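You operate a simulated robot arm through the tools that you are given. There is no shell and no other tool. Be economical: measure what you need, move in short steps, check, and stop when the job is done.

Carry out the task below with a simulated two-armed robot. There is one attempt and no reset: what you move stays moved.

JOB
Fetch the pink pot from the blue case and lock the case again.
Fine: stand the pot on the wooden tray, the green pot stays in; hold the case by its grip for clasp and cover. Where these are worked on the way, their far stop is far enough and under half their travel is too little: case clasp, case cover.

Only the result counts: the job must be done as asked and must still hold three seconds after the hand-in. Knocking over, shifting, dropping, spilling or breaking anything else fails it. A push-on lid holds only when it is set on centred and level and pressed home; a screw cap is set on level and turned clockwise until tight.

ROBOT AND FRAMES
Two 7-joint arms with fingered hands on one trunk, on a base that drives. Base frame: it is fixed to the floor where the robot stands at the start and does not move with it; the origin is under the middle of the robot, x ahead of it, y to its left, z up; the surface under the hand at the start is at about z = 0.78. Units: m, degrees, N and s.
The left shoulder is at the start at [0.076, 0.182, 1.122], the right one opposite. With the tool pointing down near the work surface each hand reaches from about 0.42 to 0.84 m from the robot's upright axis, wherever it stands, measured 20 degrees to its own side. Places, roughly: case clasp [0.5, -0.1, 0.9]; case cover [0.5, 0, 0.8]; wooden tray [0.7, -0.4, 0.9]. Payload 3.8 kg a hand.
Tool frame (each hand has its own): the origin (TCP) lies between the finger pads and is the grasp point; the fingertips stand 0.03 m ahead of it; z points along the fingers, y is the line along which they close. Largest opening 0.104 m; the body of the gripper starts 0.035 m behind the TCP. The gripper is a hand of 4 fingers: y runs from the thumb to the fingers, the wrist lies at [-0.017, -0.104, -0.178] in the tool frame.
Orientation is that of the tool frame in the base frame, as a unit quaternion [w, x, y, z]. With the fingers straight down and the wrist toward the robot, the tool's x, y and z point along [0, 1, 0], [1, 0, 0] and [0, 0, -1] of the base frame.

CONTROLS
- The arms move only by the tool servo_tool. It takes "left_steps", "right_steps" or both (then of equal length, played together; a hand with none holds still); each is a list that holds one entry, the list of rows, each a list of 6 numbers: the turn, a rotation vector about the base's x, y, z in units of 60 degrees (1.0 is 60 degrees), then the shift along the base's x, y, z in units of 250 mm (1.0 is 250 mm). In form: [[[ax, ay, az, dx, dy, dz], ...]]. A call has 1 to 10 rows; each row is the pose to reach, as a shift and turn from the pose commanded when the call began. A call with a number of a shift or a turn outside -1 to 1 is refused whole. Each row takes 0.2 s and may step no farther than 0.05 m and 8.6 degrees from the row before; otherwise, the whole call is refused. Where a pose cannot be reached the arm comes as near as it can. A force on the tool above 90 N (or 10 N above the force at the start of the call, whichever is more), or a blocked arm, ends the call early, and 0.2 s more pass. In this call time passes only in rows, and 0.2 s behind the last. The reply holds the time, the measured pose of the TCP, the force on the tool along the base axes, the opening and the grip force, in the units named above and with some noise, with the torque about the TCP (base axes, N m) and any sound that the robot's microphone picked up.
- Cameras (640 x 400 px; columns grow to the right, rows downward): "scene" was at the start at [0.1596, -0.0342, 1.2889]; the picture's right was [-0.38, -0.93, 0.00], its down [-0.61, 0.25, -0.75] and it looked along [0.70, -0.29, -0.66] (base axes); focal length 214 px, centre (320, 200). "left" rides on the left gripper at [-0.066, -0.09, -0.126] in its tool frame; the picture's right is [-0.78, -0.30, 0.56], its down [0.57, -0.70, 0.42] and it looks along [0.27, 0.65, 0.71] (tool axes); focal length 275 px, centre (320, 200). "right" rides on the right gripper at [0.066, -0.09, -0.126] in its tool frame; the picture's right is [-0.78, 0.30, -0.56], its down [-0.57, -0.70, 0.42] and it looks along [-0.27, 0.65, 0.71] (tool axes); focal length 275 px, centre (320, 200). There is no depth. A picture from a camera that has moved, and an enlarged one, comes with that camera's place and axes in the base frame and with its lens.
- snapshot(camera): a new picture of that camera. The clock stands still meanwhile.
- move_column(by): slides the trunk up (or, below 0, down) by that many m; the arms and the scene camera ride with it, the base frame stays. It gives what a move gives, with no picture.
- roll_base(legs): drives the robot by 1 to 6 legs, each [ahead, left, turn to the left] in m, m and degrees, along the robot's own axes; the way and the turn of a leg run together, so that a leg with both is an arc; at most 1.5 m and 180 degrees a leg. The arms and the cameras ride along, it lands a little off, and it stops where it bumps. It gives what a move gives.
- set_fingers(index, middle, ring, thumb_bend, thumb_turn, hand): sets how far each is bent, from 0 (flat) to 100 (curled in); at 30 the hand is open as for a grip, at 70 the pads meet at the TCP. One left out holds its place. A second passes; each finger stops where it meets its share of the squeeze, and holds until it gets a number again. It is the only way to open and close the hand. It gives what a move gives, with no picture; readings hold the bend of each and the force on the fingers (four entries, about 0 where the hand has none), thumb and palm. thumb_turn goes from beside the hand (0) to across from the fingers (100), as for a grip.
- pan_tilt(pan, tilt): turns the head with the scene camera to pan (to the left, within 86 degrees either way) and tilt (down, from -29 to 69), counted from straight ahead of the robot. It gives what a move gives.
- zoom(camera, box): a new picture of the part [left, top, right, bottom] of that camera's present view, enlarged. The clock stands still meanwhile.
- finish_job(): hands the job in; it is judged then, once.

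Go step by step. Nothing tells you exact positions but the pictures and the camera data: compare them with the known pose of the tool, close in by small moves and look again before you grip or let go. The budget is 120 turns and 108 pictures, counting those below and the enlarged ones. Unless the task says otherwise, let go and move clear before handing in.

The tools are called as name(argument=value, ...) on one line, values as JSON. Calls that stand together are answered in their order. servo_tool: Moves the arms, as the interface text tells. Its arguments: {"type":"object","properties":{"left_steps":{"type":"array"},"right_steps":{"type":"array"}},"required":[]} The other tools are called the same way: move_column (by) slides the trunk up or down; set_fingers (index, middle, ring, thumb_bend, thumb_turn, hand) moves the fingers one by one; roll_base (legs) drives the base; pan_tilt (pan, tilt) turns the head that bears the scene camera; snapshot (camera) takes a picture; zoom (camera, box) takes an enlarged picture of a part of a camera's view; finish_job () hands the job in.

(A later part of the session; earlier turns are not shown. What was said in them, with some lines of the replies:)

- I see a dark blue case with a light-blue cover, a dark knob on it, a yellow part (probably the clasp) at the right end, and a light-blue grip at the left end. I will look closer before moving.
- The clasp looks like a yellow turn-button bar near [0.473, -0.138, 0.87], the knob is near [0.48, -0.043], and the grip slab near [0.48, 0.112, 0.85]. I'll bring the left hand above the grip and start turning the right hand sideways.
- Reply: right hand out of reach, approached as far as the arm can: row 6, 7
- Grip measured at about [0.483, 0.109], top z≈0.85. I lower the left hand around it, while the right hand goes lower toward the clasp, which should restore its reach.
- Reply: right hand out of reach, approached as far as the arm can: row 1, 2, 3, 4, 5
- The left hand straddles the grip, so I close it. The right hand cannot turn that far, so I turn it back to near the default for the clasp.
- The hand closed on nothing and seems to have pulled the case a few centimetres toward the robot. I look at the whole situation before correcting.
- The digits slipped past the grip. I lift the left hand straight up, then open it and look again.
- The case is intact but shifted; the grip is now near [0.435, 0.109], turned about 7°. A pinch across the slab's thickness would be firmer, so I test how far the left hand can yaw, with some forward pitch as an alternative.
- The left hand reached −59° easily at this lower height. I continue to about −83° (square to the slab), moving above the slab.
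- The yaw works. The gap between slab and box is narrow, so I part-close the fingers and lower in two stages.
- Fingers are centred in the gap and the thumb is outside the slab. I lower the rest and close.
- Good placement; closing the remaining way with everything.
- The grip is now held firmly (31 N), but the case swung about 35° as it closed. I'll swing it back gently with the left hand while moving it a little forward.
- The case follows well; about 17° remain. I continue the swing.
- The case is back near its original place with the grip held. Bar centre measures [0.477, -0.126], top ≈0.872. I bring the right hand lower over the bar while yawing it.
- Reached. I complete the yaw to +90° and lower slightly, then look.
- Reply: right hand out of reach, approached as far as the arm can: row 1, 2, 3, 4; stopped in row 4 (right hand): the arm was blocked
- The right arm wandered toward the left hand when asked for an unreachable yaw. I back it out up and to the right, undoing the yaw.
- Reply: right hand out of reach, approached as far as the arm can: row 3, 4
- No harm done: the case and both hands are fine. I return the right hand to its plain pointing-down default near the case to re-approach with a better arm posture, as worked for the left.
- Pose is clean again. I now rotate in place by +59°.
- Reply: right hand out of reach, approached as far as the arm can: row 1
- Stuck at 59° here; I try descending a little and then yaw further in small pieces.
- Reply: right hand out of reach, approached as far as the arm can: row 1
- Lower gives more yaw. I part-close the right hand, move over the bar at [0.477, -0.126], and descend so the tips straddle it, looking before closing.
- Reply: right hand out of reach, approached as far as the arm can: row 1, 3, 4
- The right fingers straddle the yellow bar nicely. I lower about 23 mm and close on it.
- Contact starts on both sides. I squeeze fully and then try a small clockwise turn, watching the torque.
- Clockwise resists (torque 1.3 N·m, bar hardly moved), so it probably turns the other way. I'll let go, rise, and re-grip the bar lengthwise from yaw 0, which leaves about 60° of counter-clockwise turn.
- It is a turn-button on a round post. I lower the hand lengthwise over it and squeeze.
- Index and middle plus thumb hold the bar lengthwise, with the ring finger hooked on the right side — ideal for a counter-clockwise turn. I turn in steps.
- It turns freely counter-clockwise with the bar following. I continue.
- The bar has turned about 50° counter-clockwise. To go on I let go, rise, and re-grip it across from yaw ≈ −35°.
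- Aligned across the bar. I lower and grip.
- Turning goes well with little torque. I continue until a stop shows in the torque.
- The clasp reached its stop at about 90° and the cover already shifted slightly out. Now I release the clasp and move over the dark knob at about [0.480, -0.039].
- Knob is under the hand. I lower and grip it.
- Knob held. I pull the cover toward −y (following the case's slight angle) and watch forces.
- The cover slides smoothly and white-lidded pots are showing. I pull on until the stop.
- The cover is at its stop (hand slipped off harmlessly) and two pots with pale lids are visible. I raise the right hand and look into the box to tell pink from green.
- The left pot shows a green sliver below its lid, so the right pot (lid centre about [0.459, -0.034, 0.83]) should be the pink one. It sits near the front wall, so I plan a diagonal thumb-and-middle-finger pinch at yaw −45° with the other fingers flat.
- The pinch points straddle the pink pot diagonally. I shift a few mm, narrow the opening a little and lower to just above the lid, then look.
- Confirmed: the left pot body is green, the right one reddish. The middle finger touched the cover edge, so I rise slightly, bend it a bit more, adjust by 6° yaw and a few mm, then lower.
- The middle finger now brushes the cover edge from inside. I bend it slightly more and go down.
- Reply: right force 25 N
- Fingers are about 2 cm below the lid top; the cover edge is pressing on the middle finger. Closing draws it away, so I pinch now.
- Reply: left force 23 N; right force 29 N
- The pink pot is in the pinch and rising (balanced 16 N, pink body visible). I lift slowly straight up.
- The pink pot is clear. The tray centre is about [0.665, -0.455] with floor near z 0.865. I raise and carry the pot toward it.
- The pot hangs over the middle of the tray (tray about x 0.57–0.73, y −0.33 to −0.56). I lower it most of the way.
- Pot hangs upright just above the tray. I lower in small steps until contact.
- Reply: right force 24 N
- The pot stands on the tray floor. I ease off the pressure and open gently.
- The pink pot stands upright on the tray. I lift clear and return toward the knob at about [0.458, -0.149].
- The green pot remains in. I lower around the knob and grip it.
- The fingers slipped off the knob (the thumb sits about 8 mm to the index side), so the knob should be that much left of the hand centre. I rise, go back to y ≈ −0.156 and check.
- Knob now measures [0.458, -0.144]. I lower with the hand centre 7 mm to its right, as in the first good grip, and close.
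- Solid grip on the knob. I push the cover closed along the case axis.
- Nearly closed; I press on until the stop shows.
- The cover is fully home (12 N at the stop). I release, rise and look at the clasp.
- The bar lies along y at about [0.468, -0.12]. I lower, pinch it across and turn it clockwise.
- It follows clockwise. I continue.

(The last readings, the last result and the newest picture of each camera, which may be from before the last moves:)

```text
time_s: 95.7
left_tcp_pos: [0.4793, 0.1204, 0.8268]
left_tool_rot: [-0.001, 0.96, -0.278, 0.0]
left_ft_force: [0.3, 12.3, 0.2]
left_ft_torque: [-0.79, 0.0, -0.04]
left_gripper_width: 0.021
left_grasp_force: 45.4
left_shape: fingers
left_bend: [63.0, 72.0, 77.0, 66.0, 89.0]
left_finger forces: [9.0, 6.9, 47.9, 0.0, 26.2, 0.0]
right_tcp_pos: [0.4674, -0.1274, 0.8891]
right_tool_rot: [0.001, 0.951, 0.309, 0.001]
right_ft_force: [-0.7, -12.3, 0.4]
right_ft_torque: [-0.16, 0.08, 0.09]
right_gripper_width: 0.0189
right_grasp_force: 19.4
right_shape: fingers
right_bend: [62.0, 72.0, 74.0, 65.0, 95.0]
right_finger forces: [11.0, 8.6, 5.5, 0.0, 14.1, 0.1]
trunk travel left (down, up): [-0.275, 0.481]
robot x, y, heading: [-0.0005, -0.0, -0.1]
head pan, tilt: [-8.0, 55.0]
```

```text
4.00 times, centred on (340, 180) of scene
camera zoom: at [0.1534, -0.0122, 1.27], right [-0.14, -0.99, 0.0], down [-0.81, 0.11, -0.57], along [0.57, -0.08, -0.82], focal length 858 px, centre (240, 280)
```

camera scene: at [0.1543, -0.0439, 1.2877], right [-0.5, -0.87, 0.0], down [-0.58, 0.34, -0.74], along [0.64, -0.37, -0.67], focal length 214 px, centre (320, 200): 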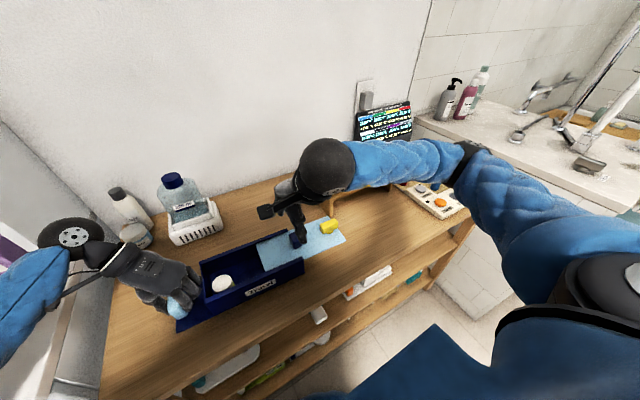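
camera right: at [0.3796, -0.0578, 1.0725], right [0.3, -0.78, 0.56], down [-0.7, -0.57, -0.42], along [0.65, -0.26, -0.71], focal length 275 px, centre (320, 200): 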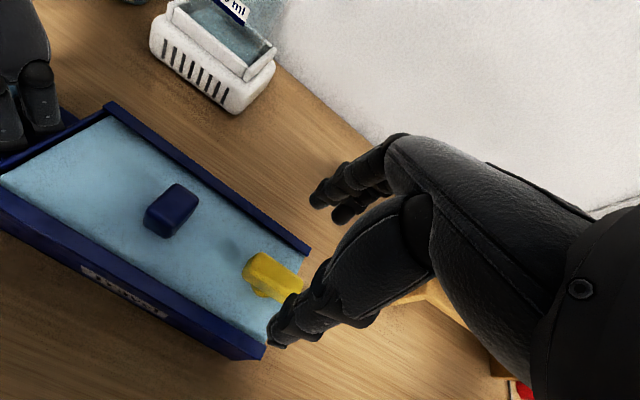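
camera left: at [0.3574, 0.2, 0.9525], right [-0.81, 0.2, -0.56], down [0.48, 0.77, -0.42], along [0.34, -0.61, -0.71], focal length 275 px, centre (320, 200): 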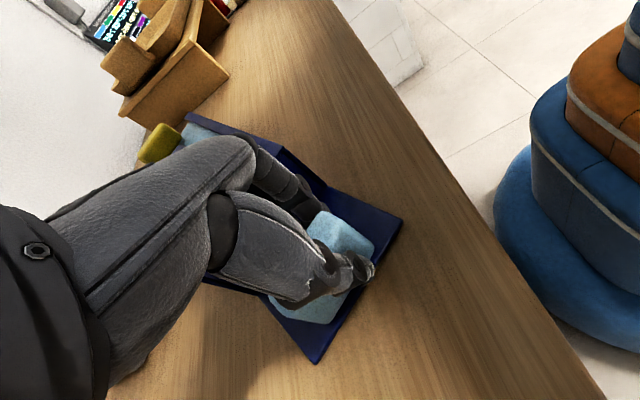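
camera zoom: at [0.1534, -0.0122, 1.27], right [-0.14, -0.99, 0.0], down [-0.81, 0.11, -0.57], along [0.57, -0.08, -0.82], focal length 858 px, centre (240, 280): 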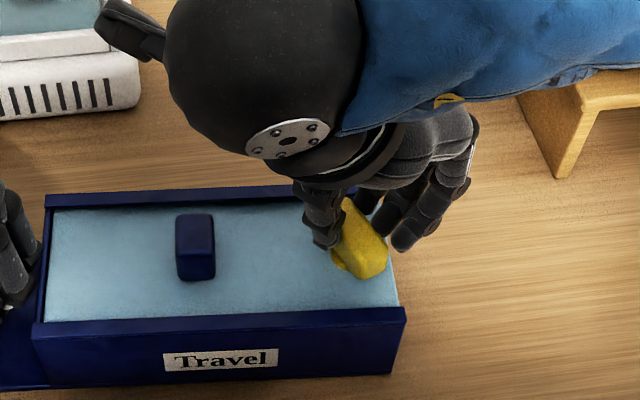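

About 35° remain. I try another 18° in small steps, watching reach.

servo_tool(right_steps=[[[0, 0, -0.1, 0, 0, 0], [0, 0, -0.2, 0, 0, 0], [0, 0, -0.3, 0, 0, 0]]])

```text
time_s: 96.5
left_tcp_pos: [0.478, 0.1211, 0.8266]
left_tool_rot: [-0.001, 0.96, -0.279, -0.001]
left_ft_force: [1.7, 13.9, -0.1]
left_ft_torque: [-0.57, 0.12, 0.14]
left_gripper_width: 0.0205
left_grasp_force: 44.1
left_shape: fingers
left_bend: [63.0, 72.0, 77.0, 66.0, 89.0]
left_finger forces: [9.0, 7.0, 44.3, 0.0, 27.8, 0.0]
right_tcp_pos: [0.468, -0.1278, 0.8871]
right_tool_rot: [0.0, 0.988, 0.156, 0.0]
right_ft_force: [-1.2, -13.9, -0.3]
right_ft_torque: [-0.23, 0.07, 0.04]
right_gripper_width: 0.0188
right_grasp_force: 20.8
right_shape: fingers
right_bend: [61.0, 72.0, 74.0, 66.0, 95.0]
right_finger forces: [12.0, 9.4, 6.0, 0.0, 12.8, 0.0]
trunk travel left (down, up): [-0.275, 0.481]
robot x, y, heading: [-0.0005, 0.001, -0.1]
head pan, tilt: [-8.0, 55.0]
```

Works well. I continue toward the stop.

servo_tool(right_steps=[[[0, 0, -0.1, 0, 0, 0], [0, 0, -0.2, 0, 0, 0], [0, 0, -0.3, 0, 0, 0]]])

zoom(camera="scene", box=[260, 130, 420, 230])

```text
time_s: 97.3
left_tcp_pos: [0.4786, 0.1217, 0.8267]
left_tool_rot: [-0.001, 0.96, -0.28, -0.001]
left_ft_force: [2.2, 15.1, -0.1]
left_ft_torque: [-0.47, -0.06, -0.25]
left_gripper_width: 0.0207
left_grasp_force: 45.4
left_shape: fingers
left_bend: [63.0, 72.0, 77.0, 66.0, 89.0]
left_finger forces: [8.6, 7.1, 48.1, 0.0, 28.2, 0.0]
right_tcp_pos: [0.4677, -0.1274, 0.8885]
right_tool_rot: [0.0, 1.0, 0.0, 0.001]
right_ft_force: [-1.7, -16.1, 1.6]
right_ft_torque: [-0.36, 0.35, 0.54]
right_gripper_width: 0.0186
right_grasp_force: 24.2
right_shape: fingers
right_bend: [62.0, 64.0, 74.0, 65.0, 97.0]
right_finger forces: [6.3, 9.4, 18.3, 0.0, 13.7, 0.0]
trunk travel left (down, up): [-0.275, 0.481]
robot x, y, heading: [-0.0009, -0.001, -0.2]
head pan, tilt: [-8.0, 55.0]
```

```text
4.00 times, centred on (340, 180) of scene
camera zoom: at [0.1532, -0.0124, 1.27], right [-0.14, -0.99, 0.0], down [-0.81, 0.11, -0.57], along [0.57, -0.08, -0.82], focal length 858 px, centre (240, 280)
```

zoom: 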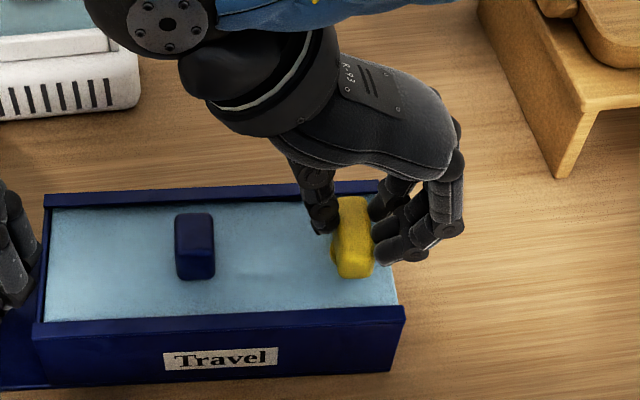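

Torque rises (0.54 N·m) and the bar is back square — the stop. One small extra nudge, then release and rise.

servo_tool(right_steps=[[[0, 0, -0.08, 0, 0, 0]]])

set_fingers(hand="right", index=40, middle=40, ring=40, thumb_bend=40)

servo_tool(right_steps=[[[0, 0, 0, 0, 0, 0.12], [0, 0, 0.0, 0, 0, 0.28], [0, 0, 0.14, 0, -0.06, 0.4], [0, 0, 0.28, 0, -0.14, 0.46], [0, 0, 0.42, 0, -0.24, 0.46], [0, 0, 0.56, 0, -0.36, 0.46], [0, 0, 0.7, 0, -0.5, 0.46], [0, 0, 0.84, 0, -0.64, 0.46]]])

zoom(camera="scene", box=[220, 110, 420, 240])

```text
time_s: 97.7
left_tcp_pos: [0.4781, 0.121, 0.8265]
left_tool_rot: [-0.001, 0.961, -0.278, 0.0]
left_ft_force: [1.1, 14.7, -1.6]
left_ft_torque: [-0.45, -0.13, -0.39]
left_gripper_width: 0.0206
left_grasp_force: 46.8
left_shape: fingers
left_bend: [63.0, 72.0, 77.0, 66.0, 89.0]
left_finger forces: [8.6, 7.0, 49.8, 0.0, 28.2, 0.0]
right_tcp_pos: [0.4685, -0.1269, 0.8883]
right_tool_rot: [0.0, 0.999, -0.041, 0.001]
right_ft_force: [-0.3, -16.2, 4.4]
right_ft_torque: [-0.36, 0.37, 0.63]
right_gripper_width: 0.0184
right_grasp_force: 25.9
right_shape: fingers
right_bend: [71.0, 64.0, 74.0, 64.0, 98.0]
right_finger forces: [5.9, 10.1, 20.9, 0.1, 14.2, 0.0]
trunk travel left (down, up): [-0.275, 0.481]
robot x, y, heading: [-0.0035, 0.0, -0.2]
head pan, tilt: [-8.0, 55.0]
```

```text
time_s: 98.7
left_tcp_pos: [0.4783, 0.1207, 0.8278]
left_tool_rot: [-0.001, 0.96, -0.279, 0.0]
left_ft_force: [-0.5, -1.1, -0.9]
left_ft_torque: [-0.45, 0.08, -0.04]
left_gripper_width: 0.0204
left_grasp_force: 36.4
left_shape: fingers
left_bend: [62.0, 72.0, 77.0, 66.0, 89.0]
left_finger forces: [12.2, 10.7, 25.9, 0.0, 24.0, 0.1]
right_tcp_pos: [0.4675, -0.127, 0.8883]
right_tool_rot: [-0.001, 0.999, -0.041, 0.0]
right_ft_force: [-0.7, 0.0, 0.1]
right_ft_torque: [0.01, 0.01, 0.0]
right_gripper_width: 0.0793
right_grasp_force: 0.1
right_shape: fingers
right_bend: [40.0, 40.0, 40.0, 40.0, 97.0]
right_finger forces: [0.1, 0.0, 0.0, 0.0, 0.1, 0.0]
trunk travel left (down, up): [-0.275, 0.481]
robot x, y, heading: [0.002, -0.0009, -0.1]
head pan, tilt: [-8.0, 55.0]
```

```text
time_s: 100.5
left_tcp_pos: [0.4782, 0.1208, 0.8277]
left_tool_rot: [0.0, 0.96, -0.28, -0.001]
left_ft_force: [-0.2, -0.9, 0.4]
left_ft_torque: [-0.47, 0.09, -0.03]
left_gripper_width: 0.0207
left_grasp_force: 36.8
left_shape: fingers
left_bend: [62.0, 72.0, 77.0, 66.0, 89.0]
left_finger forces: [12.2, 10.7, 27.3, 0.0, 24.0, 0.0]
right_tcp_pos: [0.4657, -0.2854, 1.0029]
right_tool_rot: [0.0, 0.921, 0.39, 0.0]
right_ft_force: [-0.7, -0.5, 0.5]
right_ft_torque: [0.01, -0.01, 0.02]
right_gripper_width: 0.0792
right_grasp_force: 0.2
right_shape: fingers
right_bend: [40.0, 40.0, 40.0, 40.0, 97.0]
right_finger forces: [0.0, 0.0, 0.0, 0.0, 0.0, 0.0]
trunk travel left (down, up): [-0.275, 0.481]
robot x, y, heading: [0.0041, -0.0012, 0.2]
head pan, tilt: [-8.0, 55.0]
```

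```text
3.08 times, centred on (320, 175) of scene
camera zoom: at [0.1527, -0.0129, 1.2701], right [-0.14, -0.99, 0.0], down [-0.81, 0.11, -0.57], along [0.57, -0.08, -0.82], focal length 660 px, centre (320, 277)
```

zoom: 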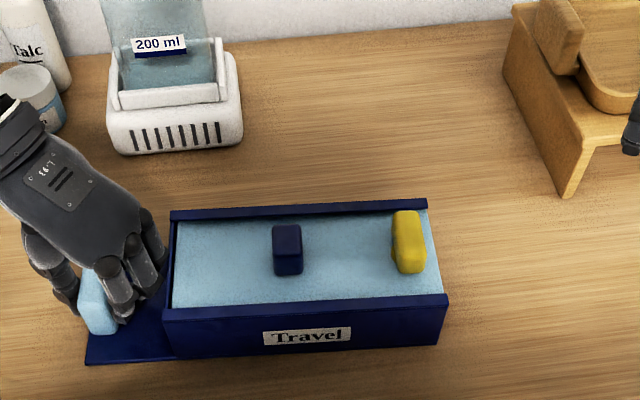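

The case is closed with the clasp square again. Now I let go of the grip gently with the left hand and rise.

set_fingers(hand="left", index=54, middle=58, ring=60, thumb_bend=40)

zoom(camera="left", box=[160, 120, 440, 400])

```text
time_s: 101.5
left_tcp_pos: [0.4786, 0.1211, 0.8273]
left_tool_rot: [-0.001, 0.96, -0.278, -0.001]
left_ft_force: [0.0, 1.3, -0.3]
left_ft_torque: [0.01, 0.01, 0.0]
left_gripper_width: 0.061
left_grasp_force: 0.6
left_shape: fingers
left_bend: [54.0, 57.0, 60.0, 40.0, 97.0]
left_finger forces: [0.0, 0.0, 0.7, 0.0, 0.0, 0.0]
right_tcp_pos: [0.4666, -0.2855, 1.0033]
right_tool_rot: [0.0, 0.921, 0.389, 0.0]
right_ft_force: [-0.1, 1.0, 0.0]
right_ft_torque: [0.0, 0.05, -0.01]
right_gripper_width: 0.0791
right_grasp_force: 0.0
right_shape: fingers
right_bend: [40.0, 40.0, 40.0, 40.0, 97.0]
right_finger forces: [0.0, 0.0, 0.0, 0.0, 0.0, 0.1]
trunk travel left (down, up): [-0.275, 0.481]
robot x, y, heading: [0.0015, -0.0008, 0.2]
head pan, tilt: [-8.0, 55.0]
```

```text
1.43 times, centred on (300, 260) of left
camera zoom: at [0.4719, 0.2303, 0.9521], right [-0.5, 0.67, -0.56], down [0.86, 0.29, -0.42], along [-0.12, -0.69, -0.72], focal length 393 px, centre (349, 114)
```

zoom: 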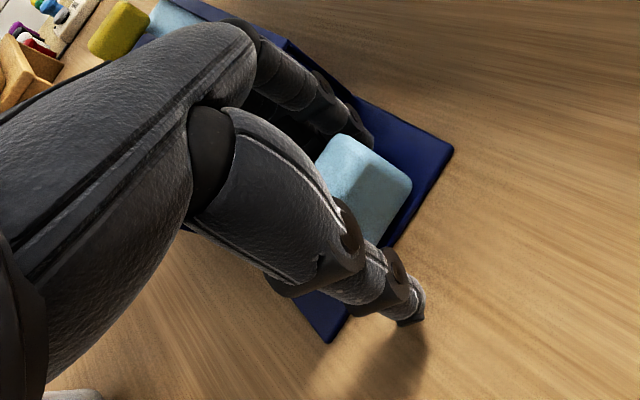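

The grip is free on both sides. I raise the left hand straight up and clear.

servo_tool(left_steps=[[[0, 0, 0, 0, 0, 0.08], [0, 0, 0, 0, 0, 0.18], [0, 0, 0, 0, 0, 0.3], [0, 0, 0, 0, 0.0, 0.44], [0, 0, 0, 0, 0.04, 0.56], [0, 0, 0.1, -0.04, 0.08, 0.62]]])

servo_tool(right_steps=[[[0, 0, 0.1, 0, -0.04, 0.08], [0, 0, 0.2, 0, -0.08, 0.16], [0, 0, 0.3, 0, -0.1, 0.24]]])

snapshot(camera="scene")

zoom(camera="scene", box=[220, 130, 400, 240])

pan_tilt(pan=-30, tilt=42)

snapshot(camera="scene")

```text
time_s: 102.9
left_tcp_pos: [0.468, 0.1399, 0.9816]
left_tool_rot: [-0.001, 0.974, -0.227, 0.0]
left_ft_force: [-0.1, 0.7, 0.4]
left_ft_torque: [-0.03, 0.01, 0.0]
left_gripper_width: 0.0609
left_grasp_force: 0.0
left_shape: fingers
left_bend: [54.0, 57.0, 60.0, 40.0, 97.0]
left_finger forces: [0.0, 0.0, 0.1, 0.0, 0.0, 0.0]
right_tcp_pos: [0.4666, -0.2852, 1.002]
right_tool_rot: [-0.001, 0.922, 0.388, 0.001]
right_ft_force: [-0.4, -0.1, 0.2]
right_ft_torque: [0.05, -0.01, -0.01]
right_gripper_width: 0.079
right_grasp_force: 0.1
right_shape: fingers
right_bend: [40.0, 40.0, 40.0, 40.0, 97.0]
right_finger forces: [0.0, 0.0, 0.0, 0.1, 0.0, 0.0]
trunk travel left (down, up): [-0.275, 0.481]
robot x, y, heading: [-0.001, 0.001, -0.0]
head pan, tilt: [-8.0, 55.0]
```

```text
time_s: 103.7
left_tcp_pos: [0.4678, 0.1401, 0.9824]
left_tool_rot: [-0.001, 0.974, -0.228, 0.0]
left_ft_force: [1.0, 0.4, 0.6]
left_ft_torque: [-0.02, -0.01, 0.01]
left_gripper_width: 0.061
left_grasp_force: 0.0
left_shape: fingers
left_bend: [54.0, 57.0, 60.0, 40.0, 97.0]
left_finger forces: [0.0, 0.0, 0.1, 0.0, 0.0, 0.0]
right_tcp_pos: [0.4679, -0.3123, 1.0647]
right_tool_rot: [-0.001, 0.849, 0.528, -0.001]
right_ft_force: [0.4, 0.3, -0.5]
right_ft_torque: [-0.02, 0.0, 0.0]
right_gripper_width: 0.0792
right_grasp_force: 0.1
right_shape: fingers
right_bend: [40.0, 40.0, 40.0, 40.0, 97.0]
right_finger forces: [0.1, 0.0, 0.0, 0.0, 0.0, 0.1]
trunk travel left (down, up): [-0.275, 0.481]
robot x, y, heading: [-0.0013, -0.0017, -0.1]
head pan, tilt: [-8.0, 55.0]
```

```text
14 pictures are left
camera scene: at [0.1529, -0.0124, 1.27], right [-0.14, -0.99, 0.0], down [-0.81, 0.11, -0.57], along [0.57, -0.08, -0.82], focal length 214 px, centre (320, 200)
```

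scene: 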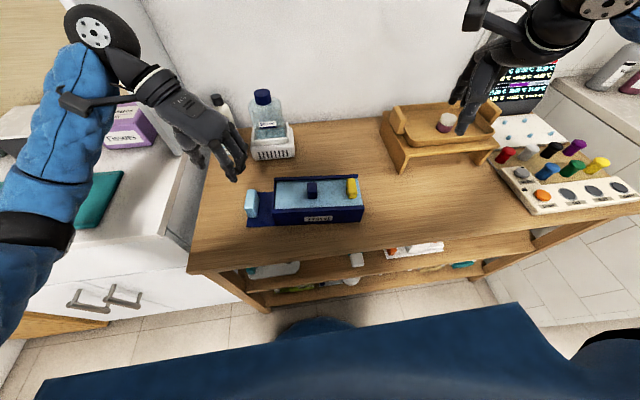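

```text
3.56 times, centred on (310, 185) of scene
camera zoom: at [0.1529, -0.0124, 1.27], right [-0.14, -0.99, 0.0], down [-0.81, 0.11, -0.57], along [0.57, -0.08, -0.82], focal length 763 px, centre (356, 253)
```

zoom: 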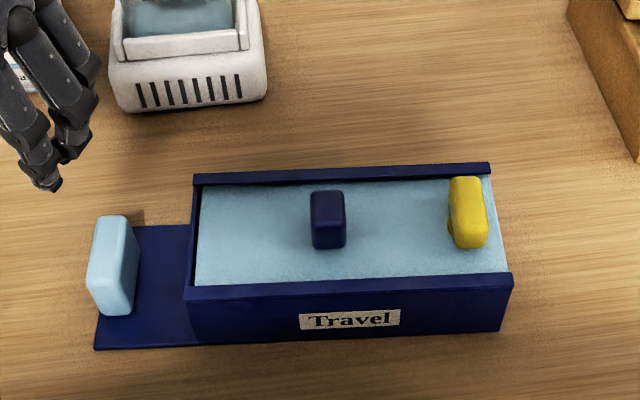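

```text
time_s: 104.5
left_tcp_pos: [0.4679, 0.1412, 0.9806]
left_tool_rot: [-0.001, 0.973, -0.229, -0.001]
left_ft_force: [0.0, -0.1, 0.2]
left_ft_torque: [0.03, 0.01, 0.01]
left_gripper_width: 0.0609
left_grasp_force: 0.0
left_shape: fingers
left_bend: [54.0, 57.0, 60.0, 40.0, 97.0]
left_finger forces: [0.0, 0.1, 0.0, 0.1, 0.1, 0.1]
right_tcp_pos: [0.4675, -0.3134, 1.0631]
right_tool_rot: [-0.002, 0.85, 0.527, 0.0]
right_ft_force: [0.4, -1.2, 0.2]
right_ft_torque: [0.0, 0.01, 0.02]
right_gripper_width: 0.0793
right_grasp_force: 0.0
right_shape: fingers
right_bend: [40.0, 40.0, 40.0, 40.0, 97.0]
right_finger forces: [0.0, 0.0, 0.1, 0.0, 0.0, 0.1]
trunk travel left (down, up): [-0.275, 0.481]
robot x, y, heading: [0.0003, -0.0012, -0.3]
head pan, tilt: [-30.0, 42.0]
```

```text
12 pictures are left
camera scene: at [0.1542, -0.0441, 1.2877], right [-0.5, -0.87, 0.0], down [-0.58, 0.33, -0.74], along [0.64, -0.37, -0.67], focal length 214 px, centre (320, 200)
```

scene: 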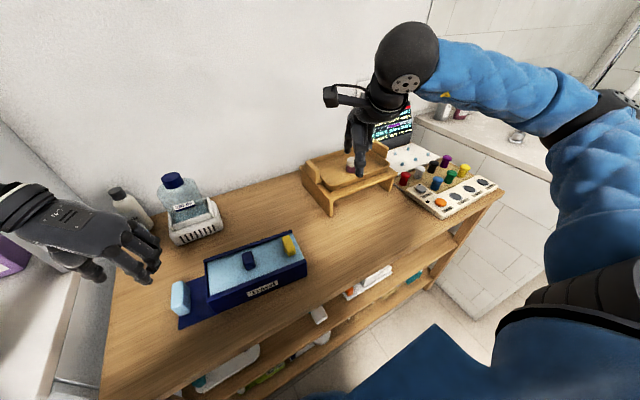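

The pink pot stands on the tray. The green pot is still inside, the cover is shut, the clasp is back across it, and both hands are clear. I'm handing in now.

finish_job()

```text
The job is handed in.
```

I stood the pink pot upright on the wooden tray and left the green pot in the case. The cover is closed and the clasp is turned back to its stop. The job is handed in; no verdict came back.

My first attempt at the grip pulled the case a few centimetres and swung it about 35°. I moved it back close to where it started, and I saw nothing else disturbed.
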